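You operate a simulated robot arm through the tools that you are given. There is no shell and no other tool. Be economical: measure what you need, move in short steps, check, and stop when the job is done.

Carry out the task below with a simulated robot arm. There is one attempt and no reset: what you move stays moved.

JOB
Empty the teal jug into the blue water tray, wet the rag there and wash the pasting table.
Fine: Jug and blue rag go back where they stood; no paste is left on the table. Spill a teaspoon at most, drop nothing, leave nothing switched on.

Only the result counts: the job must be done as asked and must still hold three seconds after the hand-in. Knocking over, shifting, dropping, spilling or breaking anything else fails it.

ROBOT AND FRAMES
A 7-joint arm with a two-finger parallel gripper, fixed in place. Base frame: the origin is at the foot of the arm, x ahead of it, y to its left, z up; the work surface is at about z = 760. Units: mm, rad, N and s.
With the tool pointing down near the work surface it reaches from about 300 to 700 mm from the base axis. Its first joint turns from -1.152 to 1.152 rad. Payload 1.57 kg.
Tool frame: the origin (TCP) lies between the finger pads and is the grasp point; the fingertips stand 30 mm ahead of it; z points along the fingers, y is the line along which they close. The gripper opens to 110 mm. The fingers are 24 mm wide and 12 mm thick; the gripper's body (48 by 112 mm) begins 78 mm behind the TCP.
Orientation is that of the tool frame in the base frame, as a unit quaternion [x, y, z, w]. With the fingers straight down and closing along the base's y, the tool's x points along the base's -x, its y along +y and its z along -z.

CONTROLS
- The arm moves only by the tool send_rows. Its argument "moves" is a list of rows, each a list of 3 entries, a list of its own where there are three numbers: the shift along the tool's x, y, z in mm, then the turn, a rotation vector about the tool's x, y, z in rad, then the finger opening in mm, from 0 to 110. In form: [[[tx, ty, tz], [ax, ay, az], gripper], ...]. A call has 1 to 8 rows; each row shifts and turns the commanded pose from where the row before left it, along the tool's axes as they then stand. Each row takes 0.2 s and may step no farther than 50 mm and 0.15 rad from the row before; otherwise, or with a gripper value out of range, the whole call is refused. A pose out of reach is approached as far as the arm can. The call stops where the force on the tool passes 40 N (or 10 N more than at its start, if that is more) or the arm is blocked; 0.2 s more then pass. Each finger travels about 108 mm/s and halts on what it meets, pressing with about 28 N; the grip force reading is that of the motor and also rises with nothing between the fingers. The clock runs only during rows and for 0.2 s after the last one: add rows that do not move to give the fingers time. The reply holds the time, the measured pose of the TCP, the force on the tool along the base axes, the opening and the grip force, in the units named above and with some noise.
- Cameras (640 x 400 px; columns grow to the right, rows downward): "scene" is fixed at [166.8, -398.4, 1395.6]; the picture's right is [0.71, -0.70, 0.00], its down [-0.46, -0.47, -0.75] and it looks along [0.53, 0.54, -0.66] (base axes); focal length 332 px, centre (320, 200). "wrist" rides on the gripper at [70, 16, -141] in the tool frame; the picture's right is [-0.23, 0.97, 0.00], its down [-0.86, -0.20, -0.48] and it looks along [-0.47, -0.11, 0.88] (tool axes); focal length 222 px, centre (320, 200). There is no depth. A picture from a camera that has moved, and an enlarged one, comes with that camera's place and axes in the base frame and with its lens.
- capture(camera): a new picture of that camera. The clock stands still meanwhile.
- enlarge(camera, box): a new picture of the part [left, top, right, bottom] of that camera's present view, enlarged. The clock stands still meanwhile.
- job_done(): hands the job in; it is judged then, once.

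Go step by step. Nothing tells you positions but the pictures and the camera data: compare them with the known pose of the tool, close in by small moves and look again before you grip or let go. The budget is 120 turns and 64 pictures, counting those below and the enlarged ones. Unless the task says otherwise, let go and move clear before handing in, and close with one line.

The tools are called after "Call:" as a command line: name --argument value ..., lists and objects as JSON in quotes. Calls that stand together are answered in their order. send_rows: Moves the arm, as the interface text tells. Its arguments: {"type":"object","properties":{"moves":{"type":"array","items":{"type":"array"}}},"required":["moves"]} The other tools are called the same way: capture (camera) takes a picture; enlarge (camera, box) takes an enlarged picture of a part of a camera's view; job_done () hands the job in.

At the start:

```text
time_s: 0.0
eef_pos: [415.1, -124.3, 1156.8]
tcp_rot: [0.0, 1.0, 0.0, 0.001]
wrist_force: [0.1, -1.2, 0.1]
opening: 110.1
grip_force: 0.1
```

scene: 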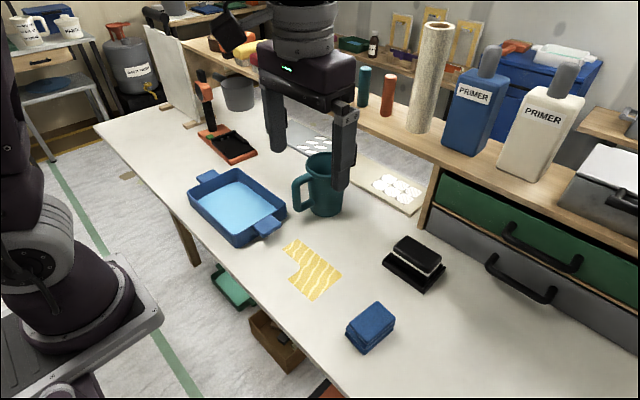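
wrist: 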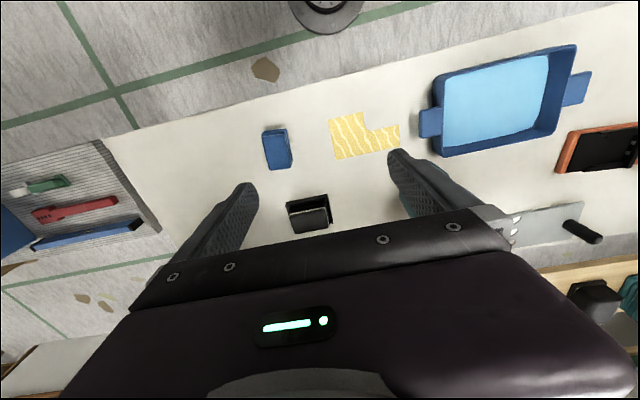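

The teal jug stands behind the tray near the gripper. The tray holds water already (or looks blue inside), the paste is at about (496,-41) and a blue rag block at about (466,-233). I'll look closer.

Call:
enlarge --camera "scene" --box '[170, 120, 370, 245]'

Call:
enlarge --camera "scene" --box '[260, 220, 460, 345]'

```text
3.20 times, centred on (270, 182) of scene
camera zoom: at [166.8, -398.4, 1395.6], right [0.71, -0.7, 0.0], down [-0.46, -0.47, -0.75], along [0.53, 0.54, -0.66], focal length 1063 px, centre (480, 256)
```

zoom: 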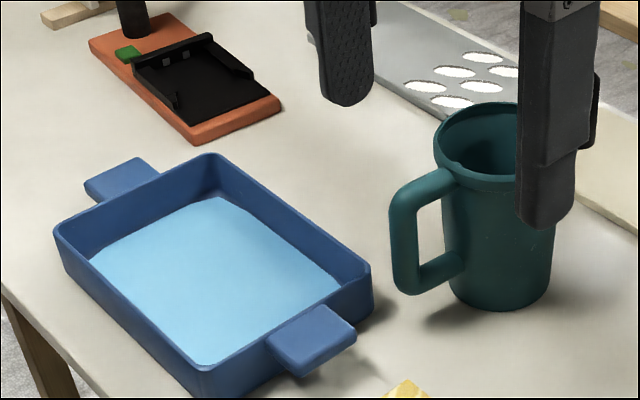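

```text
3.20 times, centred on (360, 282) of scene
camera zoom: at [166.8, -398.4, 1395.6], right [0.71, -0.7, 0.0], down [-0.46, -0.47, -0.75], along [0.53, 0.54, -0.66], focal length 1063 px, centre (192, -64)
```

zoom: 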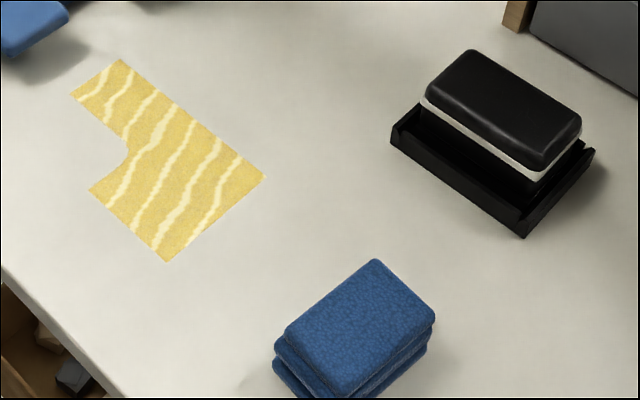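

The jug's handle points roughly towards the base and its body is about 95 mm wide. I'll move the wrist camera over the jug and tray to measure them.

Call:
send_rows --moves '[[[-15, 46, 0], [0, 0, 0], 110], [[-15, 46, 0], [0, 0, 0], 110], [[-15, 46, 0], [0, 0, 0], 110], [[-15, 46, 0], [0, 0, 0], 110], [[-15, 46, 0], [0, 0, 0], 110], [[-15, 46, 0], [0, 0, 0], 110]]'

Call:
capture --camera "wrist"

Call:
capture --camera "scene"

```text
time_s: 1.4
eef_pos: [506.0, 150.4, 1156.0]
tcp_rot: [0.0, 1.0, 0.0, 0.0]
wrist_force: [-0.1, 0.7, 0.1]
opening: 109.9
grip_force: 0.0
```

```text
59 pictures are left
camera wrist: at [436.0, 167.2, 1297.1], right [0.23, 0.97, 0.0], down [0.86, -0.2, 0.48], along [0.47, -0.11, -0.88], focal length 222 px, centre (320, 200)
```

wrist: 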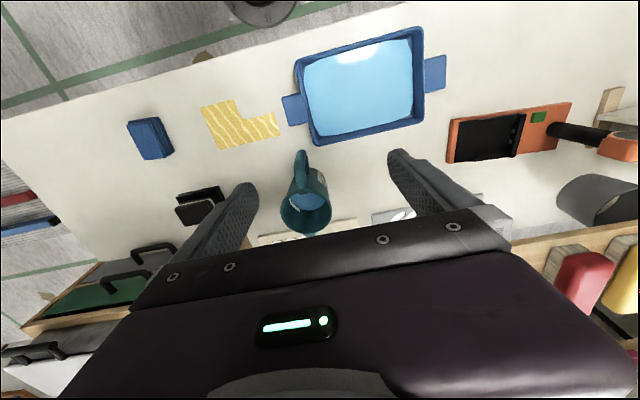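

```text
58 pictures are left
```

scene: 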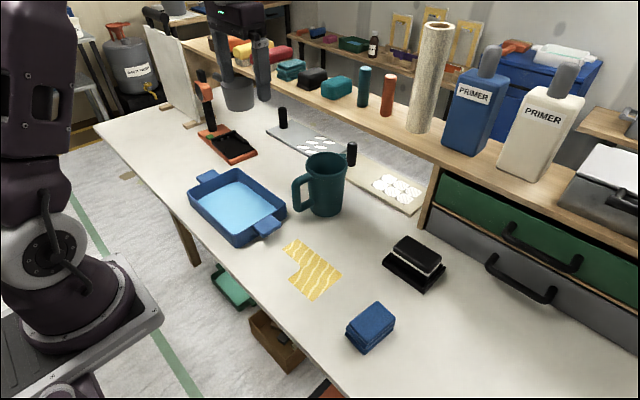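

Call:
enlarge --camera "wrist" --box '[240, 130, 400, 250]'

Call:
enlarge --camera "wrist" --box '[270, 10, 470, 160]'

Call:
enlarge --camera "scene" --box '[270, 130, 398, 230]'

```text
3.33 times, centred on (320, 190) of wrist
camera zoom: at [436.0, 167.2, 1297.1], right [0.23, 0.97, 0.0], down [0.86, -0.2, 0.48], along [0.47, -0.11, -0.88], focal length 740 px, centre (320, 233)
```

zoom: 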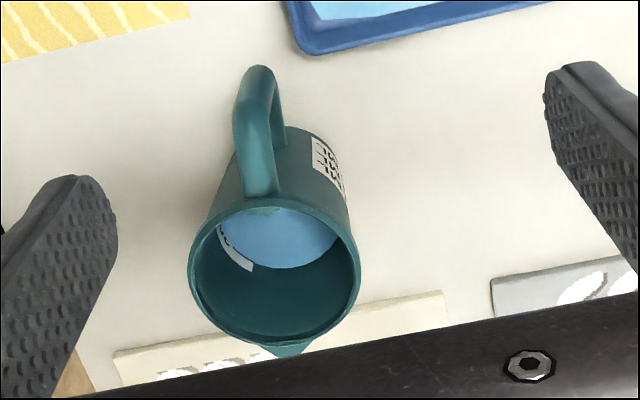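

```text
2.67 times, centred on (370, 85) of wrist
camera zoom: at [436.0, 167.2, 1297.1], right [0.23, 0.97, 0.0], down [0.86, -0.2, 0.48], along [0.47, -0.11, -0.88], focal length 592 px, centre (187, 507)
```

zoom: 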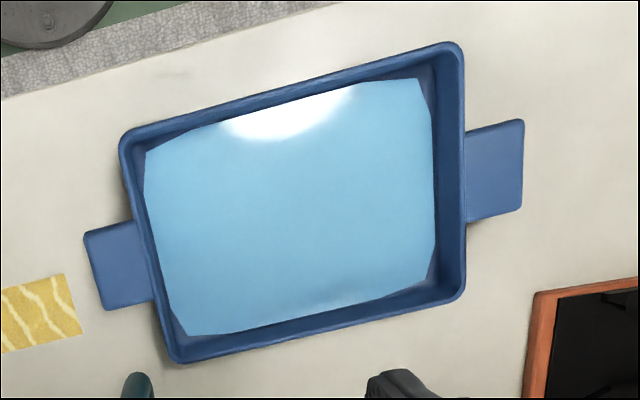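

```text
4.00 times, centred on (334, 180) of scene
camera zoom: at [166.8, -398.4, 1395.6], right [0.71, -0.7, 0.0], down [-0.46, -0.47, -0.75], along [0.53, 0.54, -0.66], focal length 1328 px, centre (264, 280)
```

zoom: 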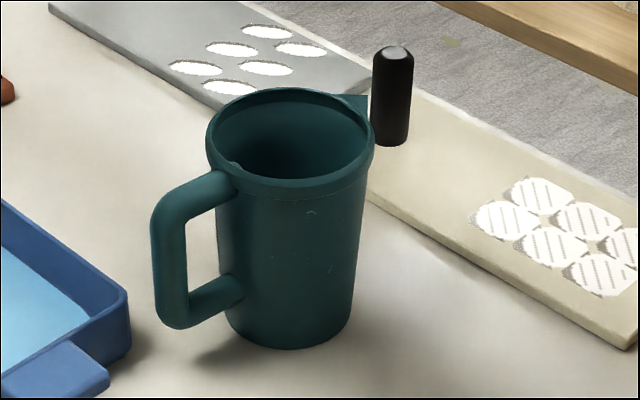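

Measured: jug axis is at (667,86), rim z≈905 and Ø≈107 at the rim, handle towards −x. The tray is x 397–566, y 128–363. I'll grip the body with the tool tilted about 50°, so first I'll rehearse the pouring turn empty above the tray.

Call:
send_rows --moves '[[[8, 50, 50], [0, 0, 0], 110], [[8, 50, 50], [0, 0, 0], 110], [[8, 50, 50], [0, 0, 0], 110], [[0, 0, 0], [0, -0.1396, 0], 110], [[0, 0, 0], [0, -0.1396, 0], 110], [[0, 0, 0], [0, -0.1396, 0], 110], [[0, 0, 0], [0, -0.1396, 0], 110], [[0, 0, 0], [0, -0.1396, 0], 110]]'

Call:
send_rows --moves '[[[0, 0, 0], [-0.107, 0, 0.09], 110], [[0, 0, 0], [-0.107, 0, 0.09], 110], [[0, 0, 0], [-0.107, 0, 0.09], 110], [[0, 0, 0], [-0.107, 0, 0.09], 110], [[0, 0, 0], [-0.107, 0, 0.09], 110], [[0, 0, 0], [-0.107, 0, 0.09], 110], [[0, 0, 0], [-0.107, 0, 0.09], 110]]'

Call:
send_rows --moves '[[[0, 0, 0], [-0.107, 0, 0.09], 110], [[0, 0, 0], [-0.107, 0, 0.09], 110], [[0, 0, 0], [-0.107, 0, 0.09], 110], [[0, 0, 0], [-0.107, 0, 0.09], 110], [[0, 0, 0], [-0.107, 0, 0.09], 110], [[0, 0, 0], [-0.107, 0, 0.09], 110], [[0, 0, 0], [-0.107, 0, 0.09], 110]]'

```text
refused: row 1 steps farther than a row can; nothing moved
```

```text
time_s: 3.0
eef_pos: [505.4, 152.8, 1157.4]
tcp_rot: [0.303, 0.882, 0.361, 0.0]
wrist_force: [0.1, -0.5, -0.3]
opening: 110.1
grip_force: 0.0
```

```text
time_s: 4.6
eef_pos: [504.9, 151.0, 1158.0]
tcp_rot: [0.535, 0.557, 0.635, 0.001]
wrist_force: [-0.5, 0.6, 0.1]
opening: 110.2
grip_force: 0.1
```

The first move was refused for step size, so the turns ran from the wrong start. It was harmless up in the air. I'll undo them and redo the sequence.

Call:
send_rows --moves '[[[0, 0, 0], [0.107, 0, -0.09], 110], [[0, 0, 0], [0.107, 0, -0.09], 110], [[0, 0, 0], [0.107, 0, -0.09], 110], [[0, 0, 0], [0.107, 0, -0.09], 110], [[0, 0, 0], [0.107, 0, -0.09], 110], [[0, 0, 0], [0.107, 0, -0.09], 110], [[0, 0, 0], [0.107, 0, -0.09], 110]]'

Call:
send_rows --moves '[[[0, 0, 0], [0.107, 0, -0.09], 110], [[0, 0, 0], [0.107, 0, -0.09], 110], [[0, 0, 0], [0.107, 0, -0.09], 110], [[0, 0, 0], [0.107, 0, -0.09], 110], [[0, 0, 0], [0.107, 0, -0.09], 110], [[0, 0, 0], [0.107, 0, -0.09], 110], [[0, 0, 0], [0.107, 0, -0.09], 110]]'

Call:
send_rows --moves '[[[6, 37, 32], [0, 0, 0], 110], [[6, 37, 32], [0, 0, 0], 110], [[6, 37, 32], [0, 0, 0], 110], [[6, 37, 32], [0, 0, 0], 110], [[0, 0, 30], [0, 0, 0], 110]]'

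Call:
send_rows --moves '[[[0, 0, 0], [0, -0.1396, 0], 110], [[0, 0, 0], [0, -0.1396, 0], 110], [[0, 0, 0], [0, -0.1396, 0], 110], [[0, 0, 0], [0, -0.1396, 0], 110], [[0, 0, 0], [0, -0.1396, 0], 110]]'

```text
time_s: 6.2
eef_pos: [506.5, 153.0, 1156.5]
tcp_rot: [0.302, 0.883, 0.36, 0.0]
wrist_force: [-0.3, 0.1, -0.2]
opening: 110.1
grip_force: 0.0
```

```text
time_s: 7.8
eef_pos: [504.4, 151.5, 1157.0]
tcp_rot: [-0.001, 1.0, -0.001, 0.0]
wrist_force: [-0.2, 0.7, 0.8]
opening: 109.9
grip_force: 0.1
```

```text
time_s: 9.0
eef_pos: [480.8, 300.7, 997.4]
tcp_rot: [0.0, 1.0, -0.001, 0.0]
wrist_force: [-0.2, -1.0, -0.4]
opening: 109.8
grip_force: 0.1
```

```text
time_s: 10.2
eef_pos: [479.5, 298.7, 997.9]
tcp_rot: [-0.001, 0.94, 0.0, 0.34]
wrist_force: [-0.3, 0.9, 0.0]
opening: 110.2
grip_force: 0.0
```

The tilted posture works. Now I'll rehearse the roll.

Call:
send_rows --moves '[[[0, 0, 0], [-0.107, 0, 0.09], 110], [[0, 0, 0], [-0.107, 0, 0.09], 110], [[0, 0, 0], [-0.107, 0, 0.09], 110], [[0, 0, 0], [-0.107, 0, 0.09], 110], [[0, 0, 0], [-0.107, 0, 0.09], 110], [[0, 0, 0], [-0.107, 0, 0.09], 110], [[0, 0, 0], [-0.107, 0, 0.09], 110], [[0, 0, 0], [-0.107, 0, 0.09], 110]]'

Call:
send_rows --moves '[[[0, 0, 0], [-0.107, 0, 0.09], 110], [[0, 0, 0], [-0.107, 0, 0.09], 110], [[0, 0, 0], [-0.107, 0, 0.09], 110], [[0, 0, 0], [-0.107, 0, 0.09], 110], [[0, 0, 0], [-0.107, 0, 0.09], 110], [[0, 0, 0], [-0.107, 0, 0.09], 110], [[0, 0, 0], [-0.107, 0, 0.09], 110], [[0, 0, 0], [0, 0, 0], 110]]'

Call:
capture --camera "scene"

```text
time_s: 12.0
eef_pos: [491.5, 297.1, 1036.5]
tcp_rot: [0.181, 0.8, 0.496, 0.285]
wrist_force: [-0.2, -0.8, -0.1]
opening: 109.9
grip_force: 0.1
out of reach, approached as far as the arm can: row 7, 8
```

```text
time_s: 13.8
eef_pos: [585.5, 189.6, 1273.6]
tcp_rot: [0.296, 0.477, 0.811, 0.165]
wrist_force: [0.2, 0.4, 0.3]
opening: 109.8
grip_force: 0.1
out of reach, approached as far as the arm can: row 1, 2, 3, 4, 5, 6, 7
```

```text
54 pictures are left
```

scene: 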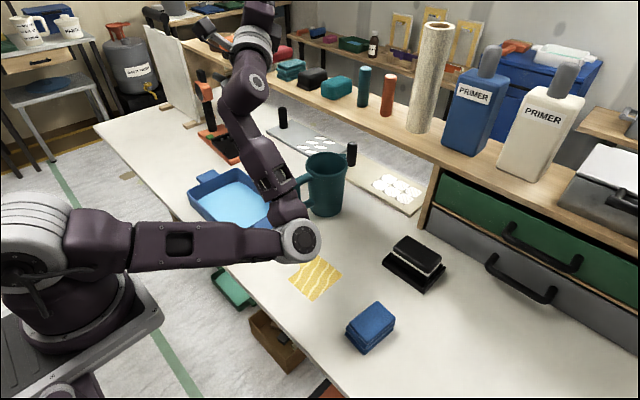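

This roll direction runs out of reach and the elbow drops low. I'll back out along the same path.

Call:
send_rows --moves '[[[0, 0, 0], [0.107, 0, -0.09], 110], [[0, 0, 0], [0.107, 0, -0.09], 110], [[0, 0, 0], [0.107, 0, -0.09], 110], [[0, 0, 0], [0.107, 0, -0.09], 110], [[0, 0, 0], [0.107, 0, -0.09], 110], [[0, 0, 0], [0.107, 0, -0.09], 110], [[0, 0, 0], [0.107, 0, -0.09], 110], [[0, 0, 0], [0, 0, 0], 110]]'

Call:
send_rows --moves '[[[0, 0, 0], [0.107, 0, -0.09], 110], [[0, 0, 0], [0.107, 0, -0.09], 110], [[0, 0, 0], [0.107, 0, -0.09], 110], [[0, 0, 0], [0.107, 0, -0.09], 110], [[0, 0, 0], [0.107, 0, -0.09], 110], [[0, 0, 0], [0.107, 0, -0.09], 110], [[0, 0, 0], [0.107, 0, -0.09], 110], [[0, 0, 0], [0.107, 0, -0.09], 110]]'

Call:
capture --camera "scene"

```text
time_s: 15.6
eef_pos: [586.9, 189.4, 1271.2]
tcp_rot: [0.182, 0.797, 0.498, 0.29]
wrist_force: [-0.4, -0.4, -0.9]
opening: 110.1
grip_force: 0.1
```

```text
time_s: 17.4
eef_pos: [586.7, 189.1, 1272.5]
tcp_rot: [-0.001, 0.94, 0.0, 0.341]
wrist_force: [0.2, -1.1, 0.0]
opening: 110.1
grip_force: 0.1
```

```text
53 pictures are left
```

scene: 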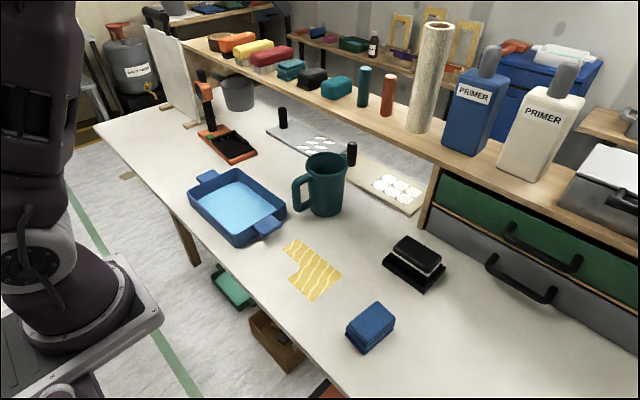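

Now I'll try the opposite roll, pouring towards +y. That keeps the wrist farther from the base.

Call:
send_rows --moves '[[[36.5, 1.6, 20.1], [0, 0, 0], 110], [[36.5, 1.6, 20.1], [0, 0, 0], 110], [[36.5, 1.6, 20.1], [0, 0, 0], 110], [[36.5, 1.6, 20.1], [0, 0, 0], 110], [[36.5, 1.6, 20.1], [0, 0, 0], 110], [[36.5, 1.6, 20.1], [0, 0, 0], 110], [[36.5, 1.6, 20.1], [0, 0, 0], 110]]'

Call:
send_rows --moves '[[[0, 0, 0], [0.107, 0, -0.09], 110], [[0, 0, 0], [0.107, 0, -0.09], 110], [[0, 0, 0], [0.107, 0, -0.09], 110], [[0, 0, 0], [0.107, 0, -0.09], 110], [[0, 0, 0], [0.107, 0, -0.09], 110], [[0, 0, 0], [0.107, 0, -0.09], 110]]'

Call:
send_rows --moves '[[[0, 0, 0], [0.107, 0, -0.09], 110], [[0, 0, 0], [0.107, 0, -0.09], 110], [[0, 0, 0], [0.107, 0, -0.09], 110]]'

```text
time_s: 19.0
eef_pos: [480.4, 200.6, 999.4]
tcp_rot: [0.0, 0.94, 0.0, 0.342]
wrist_force: [0.8, -0.2, -0.6]
opening: 109.7
grip_force: 0.0
```

```text
time_s: 20.4
eef_pos: [482.4, 199.8, 1000.5]
tcp_rot: [-0.141, 0.858, -0.384, 0.312]
wrist_force: [1.0, -0.4, -0.3]
opening: 110.1
grip_force: 0.1
```

```text
time_s: 21.2
eef_pos: [480.2, 201.7, 1000.2]
tcp_rot: [-0.202, 0.759, -0.554, 0.277]
wrist_force: [-0.2, -1.1, 0.2]
opening: 110.3
grip_force: 0.1
```

Fine up to 1.26 rad. I'll continue.

Call:
send_rows --moves '[[[0, 0, 0], [0.107, 0, -0.09], 110], [[0, 0, 0], [0.107, 0, -0.09], 110], [[0, 0, 0], [0.107, 0, -0.09], 110]]'

Call:
send_rows --moves '[[[0, 0, 0], [0.107, 0, -0.09], 110], [[0, 0, 0], [0.107, 0, -0.09], 110]]'

Call:
capture --camera "scene"

```text
time_s: 22.0
eef_pos: [482.3, 200.6, 999.6]
tcp_rot: [0.257, -0.627, 0.699, -0.229]
wrist_force: [-0.7, 0.4, 0.4]
opening: 110.2
grip_force: 0.2
```

```text
time_s: 22.6
eef_pos: [481.7, 201.7, 999.2]
tcp_rot: [0.286, -0.523, 0.78, -0.191]
wrist_force: [0.0, 0.3, -0.4]
opening: 110.1
grip_force: 0.0
```

```text
52 pictures are left
```

scene: 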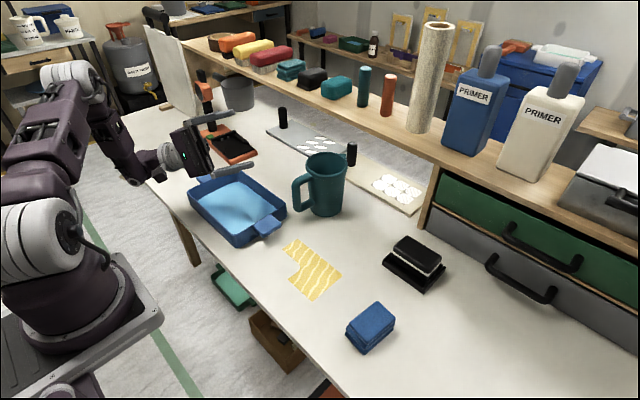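

This works. I'll check a little further, then roll back.

Call:
send_rows --moves '[[[0, 0, 0], [0.107, 0, -0.09], 110], [[0, 0, 0], [0.107, 0, -0.09], 110]]'

Call:
send_rows --moves '[[[0, 0, 0], [-0.107, 0, 0.09], 110], [[0, 0, 0], [-0.107, 0, 0.09], 110], [[0, 0, 0], [-0.107, 0, 0.09], 110], [[0, 0, 0], [-0.107, 0, 0.09], 110], [[0, 0, 0], [-0.107, 0, 0.09], 110], [[0, 0, 0], [-0.107, 0, 0.09], 110], [[0, 0, 0], [-0.107, 0, 0.09], 110], [[0, 0, 0], [-0.107, 0, 0.09], 110]]'

Call:
send_rows --moves '[[[0, 0, 0], [-0.107, 0, 0.09], 110], [[0, 0, 0], [-0.107, 0, 0.09], 110], [[0, 0, 0], [-0.107, 0, 0.09], 110], [[0, 0, 0], [-0.107, 0, 0.09], 110], [[0, 0, 0], [-0.107, 0, 0.09], 110], [[0, 0, 0], [-0.107, 0, 0.09], 110], [[0, 0, 0], [-0.107, 0, 0.09], 110], [[0, 0, 0], [-0.107, 0, 0.09], 110]]'

```text
time_s: 23.2
eef_pos: [481.1, 200.5, 999.7]
tcp_rot: [0.309, -0.41, 0.845, -0.149]
wrist_force: [-0.9, -0.5, 0.2]
opening: 109.9
grip_force: 0.0
```

```text
time_s: 25.0
eef_pos: [481.6, 200.5, 1000.4]
tcp_rot: [-0.182, 0.797, -0.498, 0.29]
wrist_force: [0.7, 0.4, -0.4]
opening: 109.9
grip_force: 0.0
```

```text
time_s: 26.8
eef_pos: [482.7, 200.5, 999.5]
tcp_rot: [0.0, 0.94, 0.0, 0.341]
wrist_force: [-0.2, 0.5, 0.1]
opening: 110.1
grip_force: 0.3
```

The roll is feasible to 128°. Next I'll go to a pre-grasp, 130 mm back from the jug along the tilted tool axis.

Call:
send_rows --moves '[[[-11.3, -28.6, 25.8], [0, 0, 0], 110], [[-11.3, -28.6, 25.8], [0, 0, 0], 110], [[-11.3, -28.6, 25.8], [0, 0, 0], 110], [[-11.3, -28.6, 25.8], [0, 0, 0], 110]]'

Call:
capture --camera "wrist"

Call:
enlarge --camera "scene" --box '[230, 90, 390, 230]'

```text
time_s: 27.8
eef_pos: [582.6, 86.8, 950.6]
tcp_rot: [-0.001, 0.94, 0.0, 0.341]
wrist_force: [0.3, -0.6, 0.1]
opening: 110.3
grip_force: 0.1
```

```text
51 pictures are left
camera wrist: at [437.8, 103.8, 1013.7], right [0.17, 0.97, 0.15], down [0.35, -0.2, 0.92], along [0.92, -0.11, -0.37], focal length 222 px, centre (320, 200)
```

wrist: 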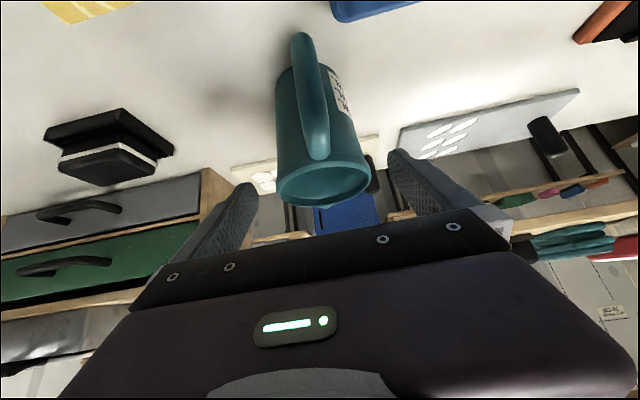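

```text
2.86 times, centred on (310, 160) of scene
camera zoom: at [166.8, -398.4, 1395.6], right [0.71, -0.7, 0.0], down [-0.46, -0.47, -0.75], along [0.53, 0.54, -0.66], focal length 949 px, centre (349, 314)
```

zoom: 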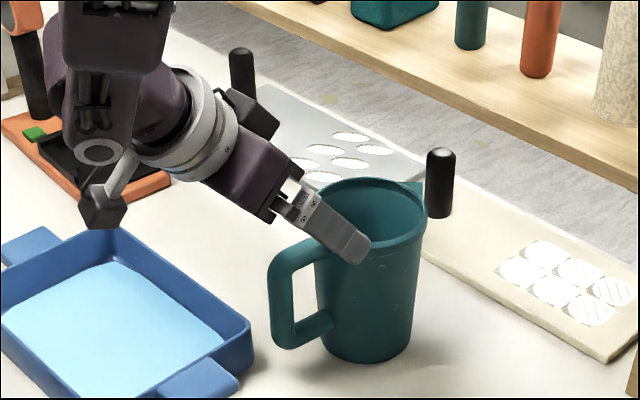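

The jug is centred between the fingers (y≈85) and the handle clears under the palm. I'll advance along the tool axis.

Call:
send_rows --moves '[[[0, -1.5, 26], [0, 0, 0], 110], [[0, 0, 26], [0, 0, 0], 110], [[0, 0, 26], [0, 0, 0], 110]]'

Call:
capture --camera "wrist"

Call:
enlarge --camera "scene" --box '[230, 90, 390, 230]'

```text
time_s: 28.6
eef_pos: [631.5, 86.9, 889.9]
tcp_rot: [-0.001, 0.94, 0.001, 0.341]
wrist_force: [-0.8, -0.6, -0.9]
opening: 110.2
grip_force: 0.1
```

```text
49 pictures are left
camera wrist: at [486.7, 102.8, 953.0], right [0.17, 0.97, 0.15], down [0.35, -0.2, 0.92], along [0.92, -0.11, -0.37], focal length 222 px, centre (320, 200)
```

wrist: 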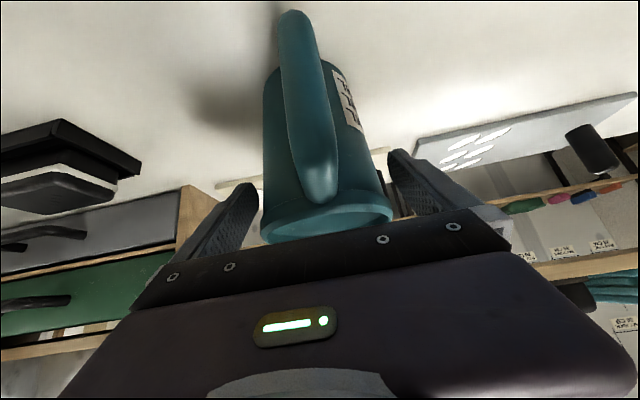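

```text
2.86 times, centred on (310, 160) of scene
camera zoom: at [166.8, -398.4, 1395.6], right [0.71, -0.7, 0.0], down [-0.46, -0.47, -0.75], along [0.53, 0.54, -0.66], focal length 949 px, centre (349, 314)
```

zoom: 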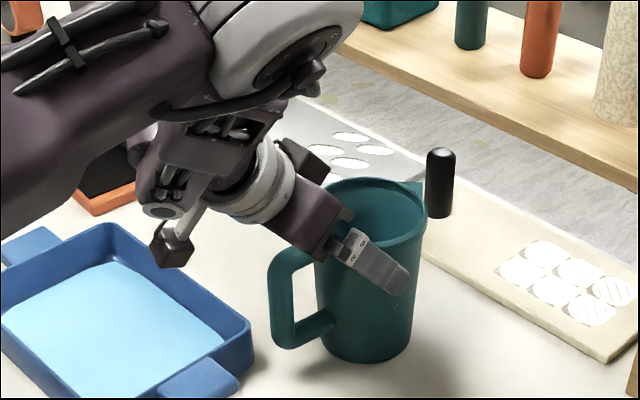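

Alignment looks centred, so I'll make the last advance.

Call:
send_rows --moves '[[[0, -1, 17], [0, 0, 0], 110], [[0, 0, 17], [0, 0, 0], 110], [[0, 0, 18], [0, 0, 0], 110]]'

Call:
capture --camera "wrist"

Call:
enlarge --camera "scene" --box '[230, 90, 390, 230]'

```text
time_s: 29.4
eef_pos: [667.5, 86.4, 859.8]
tcp_rot: [0.0, 0.937, 0.001, 0.35]
wrist_force: [-2.7, -0.1, 13.4]
opening: 109.9
grip_force: 0.0
stopped in row 3: the force on the tool passed its limit (the readings are from after the stop); the commanded pose is now the measured one
```

```text
47 pictures are left
camera wrist: at [521.7, 102.6, 920.6], right [0.17, 0.97, 0.15], down [0.33, -0.2, 0.92], along [0.93, -0.1, -0.36], focal length 222 px, centre (320, 200)
```

wrist: 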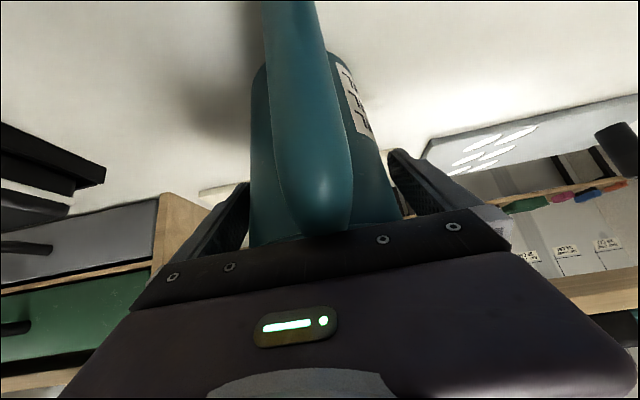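

```text
2.86 times, centred on (310, 160) of scene
camera zoom: at [166.5, -398.5, 1395.7], right [0.71, -0.7, 0.0], down [-0.46, -0.47, -0.75], along [0.53, 0.54, -0.66], focal length 949 px, centre (349, 314)
```

zoom: 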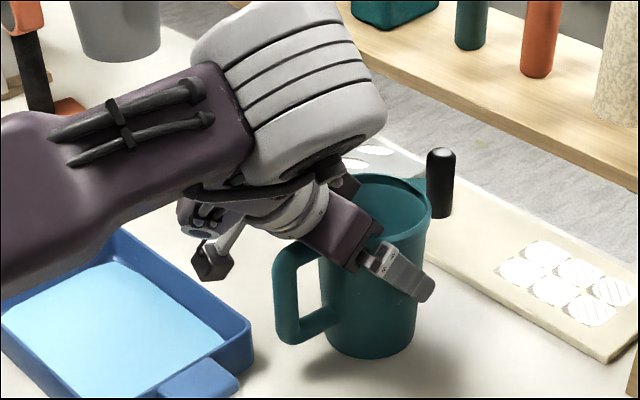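

The palm touched the top of the handle. I'll back off, check whether the jug shifted, and re-approach steeper (60°).

Call:
send_rows --moves '[[[0, 0, -15], [0, 0, 0], 110], [[0, 0, -35], [0, 0, 0], 110], [[0, 0, -35], [0, 0, 0], 110], [[0, 0, -35], [0, 0, 0], 110], [[0, 0, -40], [0, 0, 0], 110]]'

Call:
enlarge --camera "scene" --box '[270, 130, 398, 230]'

Call:
capture --camera "wrist"

```text
time_s: 30.6
eef_pos: [561.8, 87.5, 977.2]
tcp_rot: [-0.001, 0.938, 0.001, 0.347]
wrist_force: [-0.3, -0.2, 0.5]
opening: 110.2
grip_force: 0.0
```

```text
4.00 times, centred on (334, 180) of scene
camera zoom: at [166.8, -398.4, 1395.6], right [0.71, -0.7, 0.0], down [-0.46, -0.47, -0.75], along [0.53, 0.54, -0.66], focal length 1328 px, centre (264, 280)
```

zoom: 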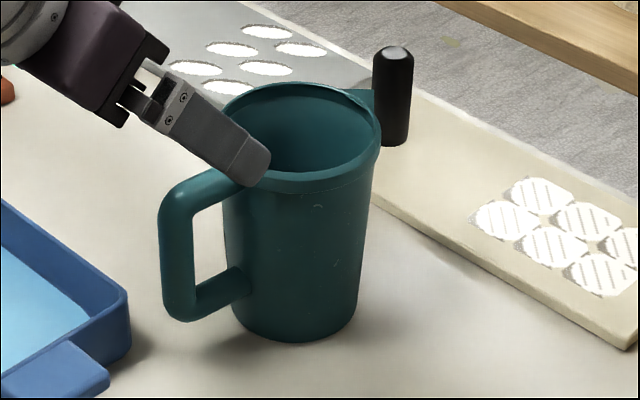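

```text
44 pictures are left
camera wrist: at [416.5, 102.6, 1040.0], right [0.17, 0.97, 0.15], down [0.34, -0.2, 0.92], along [0.93, -0.11, -0.36], focal length 222 px, centre (320, 200)
```

wrist: 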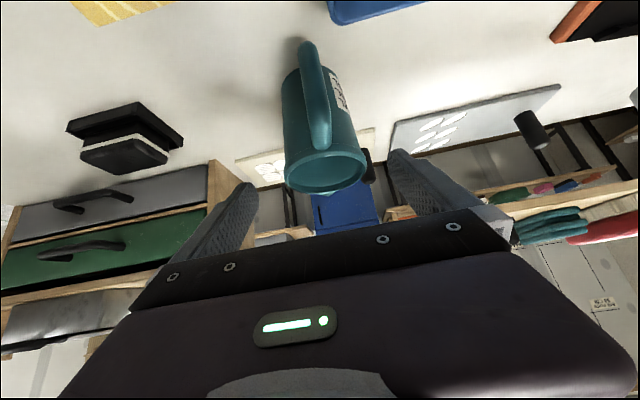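

The jug slid about 9 mm in +x, to about (676,87). I'll put it back at (667,86) later. Now I'll steepen to 60° and go to the new pre-grasp.

Call:
send_rows --moves '[[[0, 0, 0], [0, 0.0925, 0], 110], [[0, 0, 0], [0, 0.0925, 0], 110], [[-25.8, -1, 33.4], [0, 0, 0], 110], [[0, 0, 0], [0, 0, 0], 110]]'

Call:
send_rows --moves '[[[0, 0, 25], [0, 0, 0], 110], [[0, 0, 25], [0, 0, 0], 110], [[0, 0, 25], [0, 0, 0], 110], [[0, 0, 15], [0, 0, 0], 110]]'

Call:
enlarge --camera "scene" --box '[270, 130, 398, 230]'

Call:
capture --camera "wrist"

```text
time_s: 31.6
eef_pos: [603.1, 85.6, 962.8]
tcp_rot: [-0.001, 0.966, 0.002, 0.259]
wrist_force: [0.6, -0.7, -0.8]
opening: 109.9
grip_force: 0.1
```

```text
time_s: 32.6
eef_pos: [649.3, 84.6, 884.9]
tcp_rot: [-0.001, 0.966, 0.001, 0.26]
wrist_force: [-0.2, 0.4, -0.2]
opening: 109.9
grip_force: 0.0
```

```text
4.00 times, centred on (334, 180) of scene
camera zoom: at [166.8, -398.4, 1395.6], right [0.71, -0.7, 0.0], down [-0.46, -0.47, -0.75], along [0.53, 0.54, -0.66], focal length 1328 px, centre (264, 280)
```

zoom: 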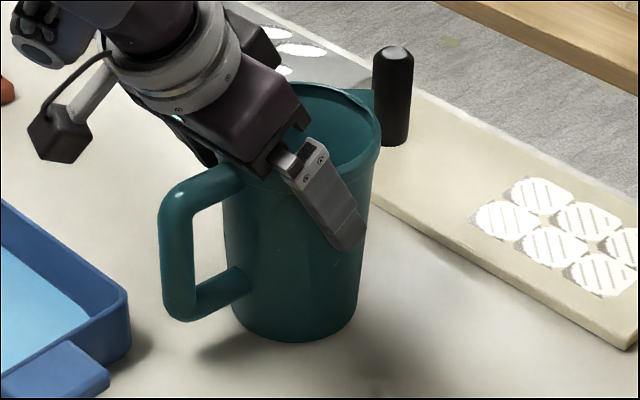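

```text
42 pictures are left
camera wrist: at [516.5, 100.9, 972.1], right [0.19, 0.97, 0.12], down [0.5, -0.2, 0.84], along [0.84, -0.1, -0.53], focal length 222 px, centre (320, 200)
```

wrist: 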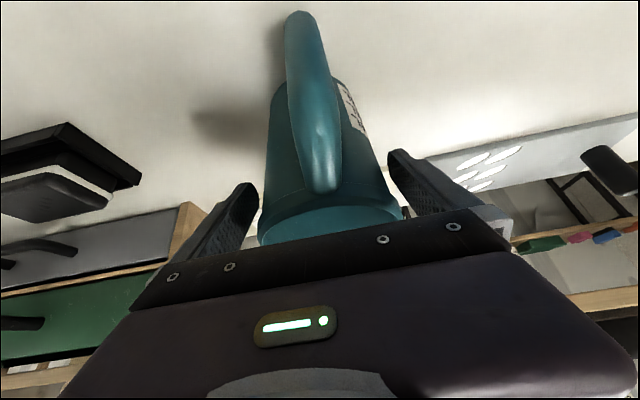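

Clear so far. I'll advance in small steps and watch the force.

Call:
send_rows --moves '[[[0, 1, 9], [0, 0, 0], 110], [[0, 0, 8], [0, 0, 0], 110]]'

Call:
send_rows --moves '[[[0, 0, 5], [0, 0, 0], 110]]'

Call:
send_rows --moves '[[[0, 0, 4], [0, 0, 0], 110]]'

Call:
enlarge --camera "wrist" --box '[180, 100, 480, 290]'

```text
time_s: 33.2
eef_pos: [656.6, 85.2, 869.7]
tcp_rot: [-0.001, 0.966, 0.001, 0.26]
wrist_force: [-0.2, 0.4, -0.9]
opening: 110.2
grip_force: 0.2
```

```text
time_s: 33.6
eef_pos: [658.1, 84.9, 866.7]
tcp_rot: [-0.001, 0.966, 0.001, 0.26]
wrist_force: [0.1, -0.2, -0.1]
opening: 110.1
grip_force: 0.0
```

```text
time_s: 34.0
eef_pos: [659.7, 85.3, 862.2]
tcp_rot: [-0.002, 0.966, 0.001, 0.259]
wrist_force: [0.2, -0.1, -0.7]
opening: 110.1
grip_force: 0.2
```

```text
2.11 times, centred on (330, 195) of wrist
camera zoom: at [528.0, 102.0, 949.9], right [0.19, 0.97, 0.12], down [0.5, -0.2, 0.84], along [0.84, -0.1, -0.53], focal length 468 px, centre (299, 210)
```

zoom: 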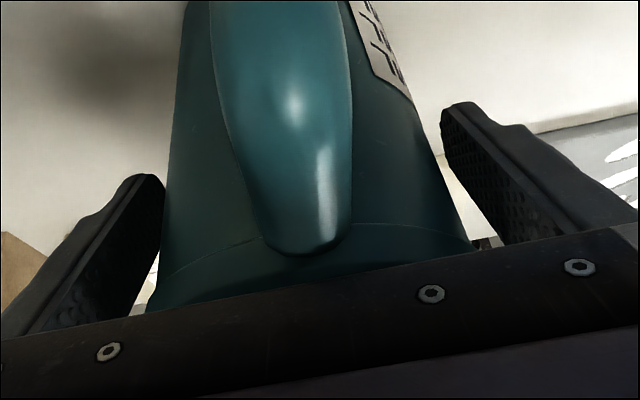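

No contact. I'll go four more millimetres, centre slightly to −y and close.

Call:
send_rows --moves '[[[0, -2, 4], [0, 0, 0], 110]]'

Call:
send_rows --moves '[[[0, 0, 0], [0, 0, 0], 104], [[0, 0, 0], [0, 0, 0], 100], [[0, 0, 0], [0, 0, 0], 96], [[0, 0, 0], [0, 0, 0], 90], [[0, 0, 0], [0, 0, 0], 80], [[0, 0, 0], [0, 0, 0], 80]]'

Call:
enlarge --camera "wrist" --box '[180, 100, 480, 290]'

Call:
enlarge --camera "scene" --box '[270, 130, 398, 230]'

```text
time_s: 34.4
eef_pos: [662.1, 84.4, 859.1]
tcp_rot: [-0.001, 0.966, 0.002, 0.26]
wrist_force: [-0.1, 0.0, -0.1]
opening: 110.0
grip_force: 0.1
```

```text
time_s: 35.8
eef_pos: [662.8, 83.5, 858.6]
tcp_rot: [-0.001, 0.966, 0.001, 0.26]
wrist_force: [-1.7, -0.4, 2.1]
opening: 99.2
grip_force: 28.3
```

```text
2.11 times, centred on (330, 195) of wrist
camera zoom: at [530.0, 99.6, 946.6], right [0.19, 0.97, 0.12], down [0.5, -0.2, 0.84], along [0.84, -0.11, -0.53], focal length 468 px, centre (299, 210)
```

zoom: 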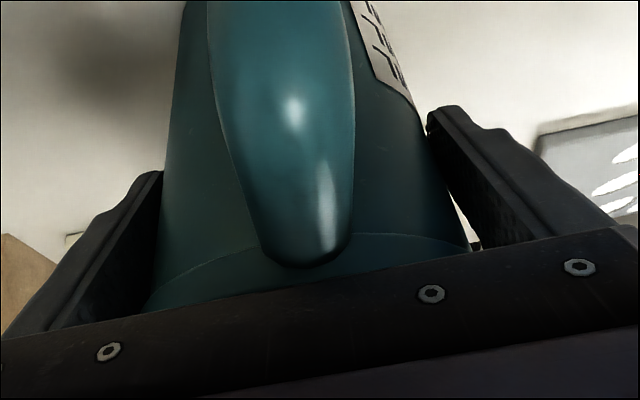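

```text
4.00 times, centred on (334, 180) of scene
camera zoom: at [166.8, -398.4, 1395.6], right [0.71, -0.7, 0.0], down [-0.46, -0.47, -0.75], along [0.53, 0.54, -0.66], focal length 1328 px, centre (264, 280)
```

zoom: 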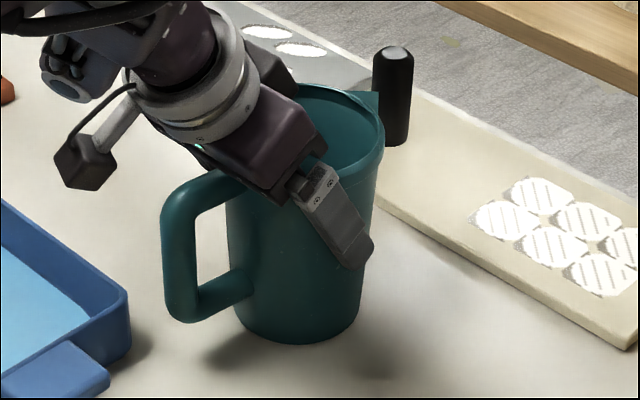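

Firm grip at 99 mm. I'll lift gently and check for slip.

Call:
send_rows --moves '[[[-2.5, 0, -4.3], [0, 0, 0], 80], [[-5, 0, -8.7], [0, 0, 0], 80], [[-5, 0, -8.7], [0, 0, 0], 80], [[-5, 0, -8.7], [0, 0, 0], 80], [[-2.5, 0, -4.3], [0, 0, 0], 80], [[0, 0, 0], [0, 0, 0], 80]]'

Call:
enlarge --camera "scene" --box '[270, 110, 398, 210]'

```text
time_s: 37.2
eef_pos: [662.4, 84.6, 899.9]
tcp_rot: [-0.001, 0.966, 0.0, 0.26]
wrist_force: [-0.2, -0.1, -3.8]
opening: 99.6
grip_force: 28.5
```

```text
4.00 times, centred on (334, 160) of scene
camera zoom: at [166.9, -398.4, 1395.6], right [0.71, -0.7, 0.0], down [-0.46, -0.47, -0.75], along [0.53, 0.54, -0.66], focal length 1328 px, centre (264, 360)
```

zoom: 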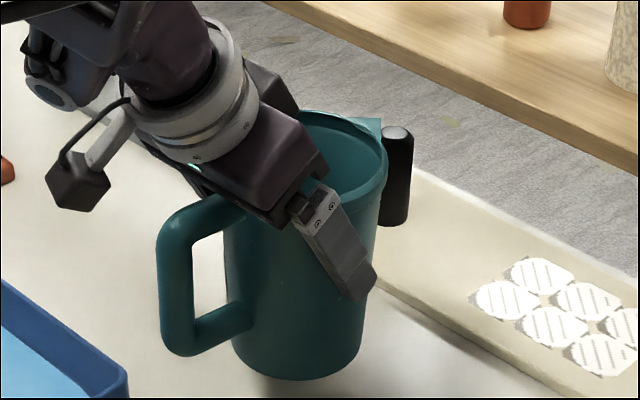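

No slip, and the load is about 390 g. I'll lift higher and carry it over the tray.

Call:
send_rows --moves '[[[-7, 0, -12.1], [0, 0, 0], 80], [[-10, 0, -17.3], [0, 0, 0], 80], [[-10, 0, -17.3], [0, 0, 0], 80], [[-5, 0, -8.7], [0, 0, 0], 80], [[0, 0, 0], [0, 0, 0], 80]]'

Call:
send_rows --moves '[[[10, 6.5, -5.8], [0, 0, 0], 80], [[23, 15, -13.3], [0, 0, 0], 80], [[29, 19, -16.7], [0, 0, 0], 80], [[29, 19, -16.7], [0, 0, 0], 80], [[29, 19, -16.7], [0, 0, 0], 80], [[25, 16, -14.4], [0, 0, 0], 80], [[16, 11, -9.2], [0, 0, 0], 80], [[7, 4.5, -4], [0, 0, 0], 80]]'

Call:
capture --camera "scene"

```text
time_s: 38.4
eef_pos: [662.2, 84.9, 963.1]
tcp_rot: [-0.001, 0.966, 0.001, 0.259]
wrist_force: [-0.3, -0.7, -4.8]
opening: 99.3
grip_force: 27.8
```

```text
time_s: 40.2
eef_pos: [468.8, 195.0, 960.8]
tcp_rot: [0.0, 0.966, 0.002, 0.259]
wrist_force: [0.2, 0.1, -4.2]
opening: 99.2
grip_force: 28.2
```

```text
37 pictures are left
```

scene: 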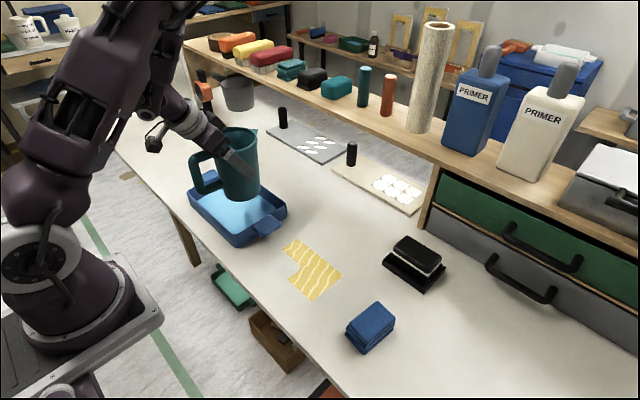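

The jug is over the tray. I'll start tipping towards +y.

Call:
send_rows --moves '[[[0, 0, 0], [0.0866, 0, -0.05], 80], [[0, 0, 0], [0.0866, 0, -0.05], 80], [[0, 0, 0], [0.0866, 0, -0.05], 80], [[0, 0, 0], [0.0866, 0, -0.05], 80], [[0, 0, 0], [0.0866, 0, -0.05], 80], [[0, 0, 0], [0.0866, 0, -0.05], 80], [[0, 0, 0], [0.0866, 0, -0.05], 80]]'

Call:
enlarge --camera "scene" --box '[150, 90, 310, 250]'

```text
time_s: 41.8
eef_pos: [467.6, 193.6, 963.5]
tcp_rot: [-0.089, 0.907, -0.331, 0.244]
wrist_force: [0.0, -0.5, -3.7]
opening: 99.2
grip_force: 28.0
```

```text
2.50 times, centred on (230, 170) of scene
camera zoom: at [166.9, -398.4, 1395.6], right [0.71, -0.7, 0.0], down [-0.46, -0.47, -0.75], along [0.53, 0.54, -0.66], focal length 830 px, centre (545, 275)
```

zoom: 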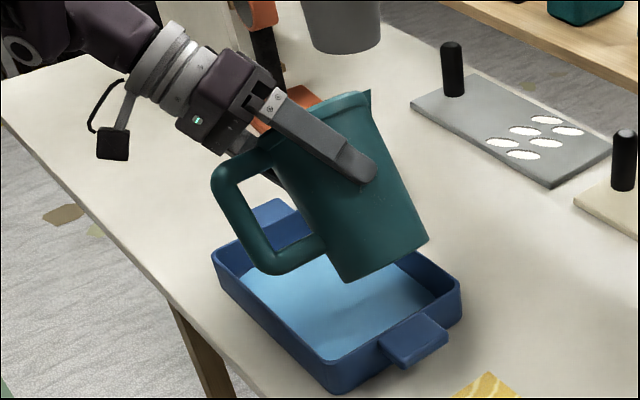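

I'll continue slowly through the pouring range.

Call:
send_rows --moves '[[[0, 0, 0], [0.0693, 0, -0.04], 80], [[0, 0, 0], [0.0693, 0, -0.04], 80], [[0, 0, 0], [0.0693, 0, -0.04], 80], [[0, 0, 0], [0.0693, 0, -0.04], 80], [[0, 0, 0], [0.0693, 0, -0.04], 80], [[0, 0, 0], [0.0693, 0, -0.04], 80], [[0, 0, 0], [0.0693, 0, -0.04], 80], [[0, 0, 0], [0, 0, 0], 80]]'

Call:
enlarge --camera "scene" --box '[150, 90, 310, 250]'

```text
time_s: 43.6
eef_pos: [467.0, 193.8, 964.5]
tcp_rot: [-0.152, 0.78, -0.568, 0.211]
wrist_force: [-0.4, 0.3, -4.2]
opening: 99.3
grip_force: 28.3
```

```text
2.50 times, centred on (230, 170) of scene
camera zoom: at [166.9, -398.4, 1395.6], right [0.71, -0.7, 0.0], down [-0.46, -0.47, -0.75], along [0.53, 0.54, -0.66], focal length 830 px, centre (545, 275)
```

zoom: 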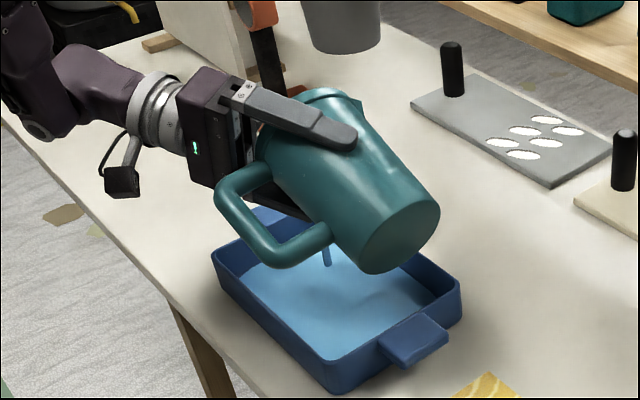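

A stream is falling into the tray at about (501,296), well inside. I'll let it run and tip further.

Call:
send_rows --moves '[[[0, 0, 0], [0, 0, 0], 80], [[0, 0, 0], [0.0433, 0, -0.025], 80], [[0, 0, 0], [0.0433, 0, -0.025], 80], [[0, 0, 0], [0, 0, 0], 80], [[0, 0, 0], [0.0433, 0, -0.025], 80], [[0, 0, 0], [0.0433, 0, -0.025], 80], [[0, 0, 0], [0, 0, 0], 80], [[0, 0, 0], [0, 0, 0], 80]]'

Call:
send_rows --moves '[[[0, 0, 0], [0.0433, 0, -0.025], 80], [[0, 0, 0], [0.0433, 0, -0.025], 80], [[0, 0, 0], [0, 0, 0], 80], [[0, 0, 0], [0.0433, 0, -0.025], 80], [[0, 0, 0], [0.0433, 0, -0.025], 80], [[0, 0, 0], [0.0433, 0, -0.025], 80], [[0, 0, 0], [0, 0, 0], 80], [[0, 0, 0], [0, 0, 0], 80]]'

Call:
enlarge --camera "scene" --box '[150, 90, 310, 250]'

```text
time_s: 45.4
eef_pos: [469.6, 192.3, 963.4]
tcp_rot: [-0.172, 0.721, -0.642, 0.195]
wrist_force: [-0.3, 0.6, -2.0]
opening: 99.2
grip_force: 28.0
```

```text
time_s: 47.2
eef_pos: [468.1, 193.6, 963.1]
tcp_rot: [0.195, -0.634, 0.728, -0.171]
wrist_force: [-0.1, -0.2, -0.8]
opening: 99.2
grip_force: 28.4
```

```text
2.50 times, centred on (230, 170) of scene
camera zoom: at [166.8, -398.4, 1395.6], right [0.71, -0.7, 0.0], down [-0.46, -0.47, -0.75], along [0.53, 0.54, -0.66], focal length 830 px, centre (545, 275)
```

zoom: 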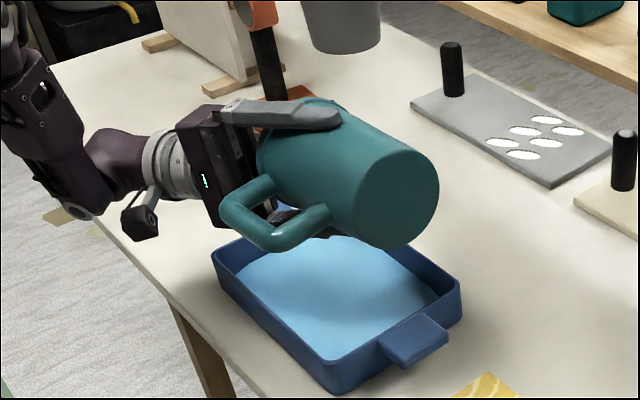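

Nearly empty. I'll tip to about 118° to drain it and wait.

Call:
send_rows --moves '[[[0, 0, 0], [0.0606, 0, -0.035], 80], [[0, 0, 0], [0.0606, 0, -0.035], 80], [[0, 0, 0], [0.0606, 0, -0.035], 80], [[0, 0, 0], [0.0606, 0, -0.035], 80], [[0, 0, 0], [0.0606, 0, -0.035], 80], [[0, 0, 0], [0, 0, 0], 80], [[0, 0, 0], [0, 0, 0], 80], [[0, 0, 0], [0, 0, 0], 80]]'

Call:
send_rows --moves '[[[0, 0, 0], [0, 0, 0], 80], [[0, 0, 0], [0, 0, 0], 80], [[0, 0, 0], [0, 0, 0], 80], [[0, 0, 0], [0, 0, 0], 80], [[0, 0, 0], [0, 0, 0], 80], [[0, 0, 0], [0, 0, 0], 80], [[0, 0, 0], [0, 0, 0], 80], [[0, 0, 0], [0, 0, 0], 80]]'

Call:
enlarge --camera "scene" --box '[150, 90, 310, 250]'

```text
time_s: 49.0
eef_pos: [467.7, 193.6, 962.7]
tcp_rot: [0.221, -0.498, 0.828, -0.134]
wrist_force: [0.3, -0.4, -1.7]
opening: 99.1
grip_force: 28.3
```

```text
time_s: 50.8
eef_pos: [468.1, 194.1, 962.7]
tcp_rot: [0.221, -0.498, 0.828, -0.135]
wrist_force: [0.6, 0.6, -1.9]
opening: 98.7
grip_force: 28.5
```

```text
2.50 times, centred on (230, 170) of scene
camera zoom: at [166.8, -398.4, 1395.6], right [0.71, -0.7, 0.0], down [-0.46, -0.47, -0.75], along [0.53, 0.54, -0.66], focal length 830 px, centre (545, 275)
```

zoom: 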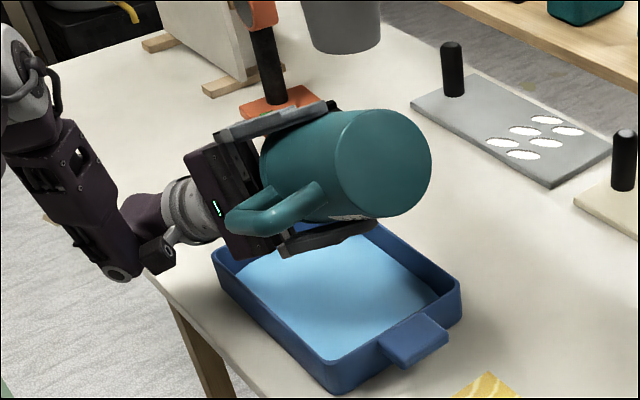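

The jug is drained. I'll roll back upright over the tray.

Call:
send_rows --moves '[[[0, 0, 0], [-0.1115, 0, 0.0644], 80], [[0, 0, 0], [-0.1115, 0, 0.0644], 80], [[0, 0, 0], [-0.1115, 0, 0.0644], 80], [[0, 0, 0], [-0.1115, 0, 0.0644], 80], [[0, 0, 0], [-0.1115, 0, 0.0644], 80], [[0, 0, 0], [-0.1115, 0, 0.0644], 80], [[0, 0, 0], [-0.1115, 0, 0.0644], 80], [[0, 0, 0], [-0.1115, 0, 0.0644], 80]]'

Call:
send_rows --moves '[[[0, 0, 0], [-0.1115, 0, 0.0644], 80], [[0, 0, 0], [-0.1115, 0, 0.0644], 80], [[0, 0, 0], [-0.1115, 0, 0.0644], 80], [[0, 0, 0], [-0.1115, 0, 0.0644], 80], [[0, 0, 0], [-0.1115, 0, 0.0644], 80], [[0, 0, 0], [-0.1115, 0, 0.0644], 80], [[0, 0, 0], [-0.1115, 0, 0.0644], 80], [[0, 0, 0], [-0.1115, 0, 0.0644], 80]]'

Call:
enlarge --camera "scene" --box '[150, 90, 310, 250]'

```text
time_s: 52.6
eef_pos: [466.3, 192.5, 963.0]
tcp_rot: [-0.128, 0.842, -0.473, 0.227]
wrist_force: [-0.3, -1.0, -1.6]
opening: 98.7
grip_force: 28.2
```

```text
time_s: 54.4
eef_pos: [466.3, 193.2, 963.4]
tcp_rot: [-0.001, 0.966, 0.002, 0.259]
wrist_force: [0.2, 0.3, -1.1]
opening: 98.5
grip_force: 28.0
```

```text
2.50 times, centred on (230, 170) of scene
camera zoom: at [166.8, -398.4, 1395.6], right [0.71, -0.7, 0.0], down [-0.46, -0.47, -0.75], along [0.53, 0.54, -0.66], focal length 830 px, centre (545, 275)
```

zoom: 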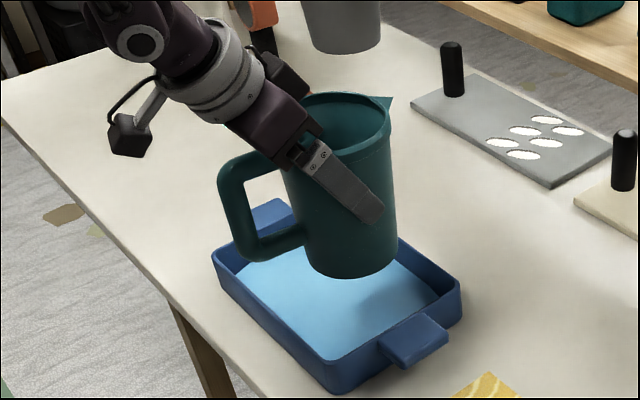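

The jug is upright. I'll carry it back above its original spot.

Call:
send_rows --moves '[[[-8, -6, 4.6], [0, 0, 0], 80], [[-23, -15, 13.3], [0, 0, 0], 80], [[-29, -19, 16.7], [0, 0, 0], 80], [[-29, -19, 16.7], [0, 0, 0], 80], [[-29, -19, 16.7], [0, 0, 0], 80], [[-25, -16, 14.4], [0, 0, 0], 80], [[-15, -11, 8.7], [0, 0, 0], 80], [[-5.8, -5, 3.5], [0, 0, 0], 80]]'

Call:
send_rows --moves '[[[8, 0, 13.9], [0, 0, 0], 80], [[10, 0, 17.3], [0, 0, 0], 80], [[10, 0, 17.3], [0, 0, 0], 80], [[10, 0, 17.3], [0, 0, 0], 80], [[6, 0, 10.4], [0, 0, 0], 80], [[0, 0, 0], [0, 0, 0], 80]]'

Call:
enlarge --camera "scene" --box '[270, 130, 398, 230]'

```text
time_s: 56.2
eef_pos: [656.7, 84.3, 963.7]
tcp_rot: [-0.001, 0.966, 0.002, 0.26]
wrist_force: [-0.3, 0.0, -1.7]
opening: 98.8
grip_force: 27.8
```

```text
time_s: 57.6
eef_pos: [657.4, 84.5, 875.8]
tcp_rot: [0.0, 0.966, 0.001, 0.26]
wrist_force: [-0.1, 0.3, -0.8]
opening: 98.6
grip_force: 28.0
```

```text
4.00 times, centred on (334, 180) of scene
camera zoom: at [166.8, -398.4, 1395.6], right [0.71, -0.7, 0.0], down [-0.46, -0.47, -0.75], along [0.53, 0.54, -0.66], focal length 1328 px, centre (264, 280)
```

zoom: 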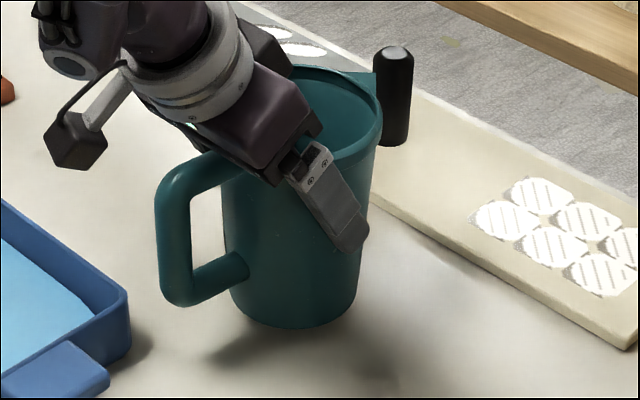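

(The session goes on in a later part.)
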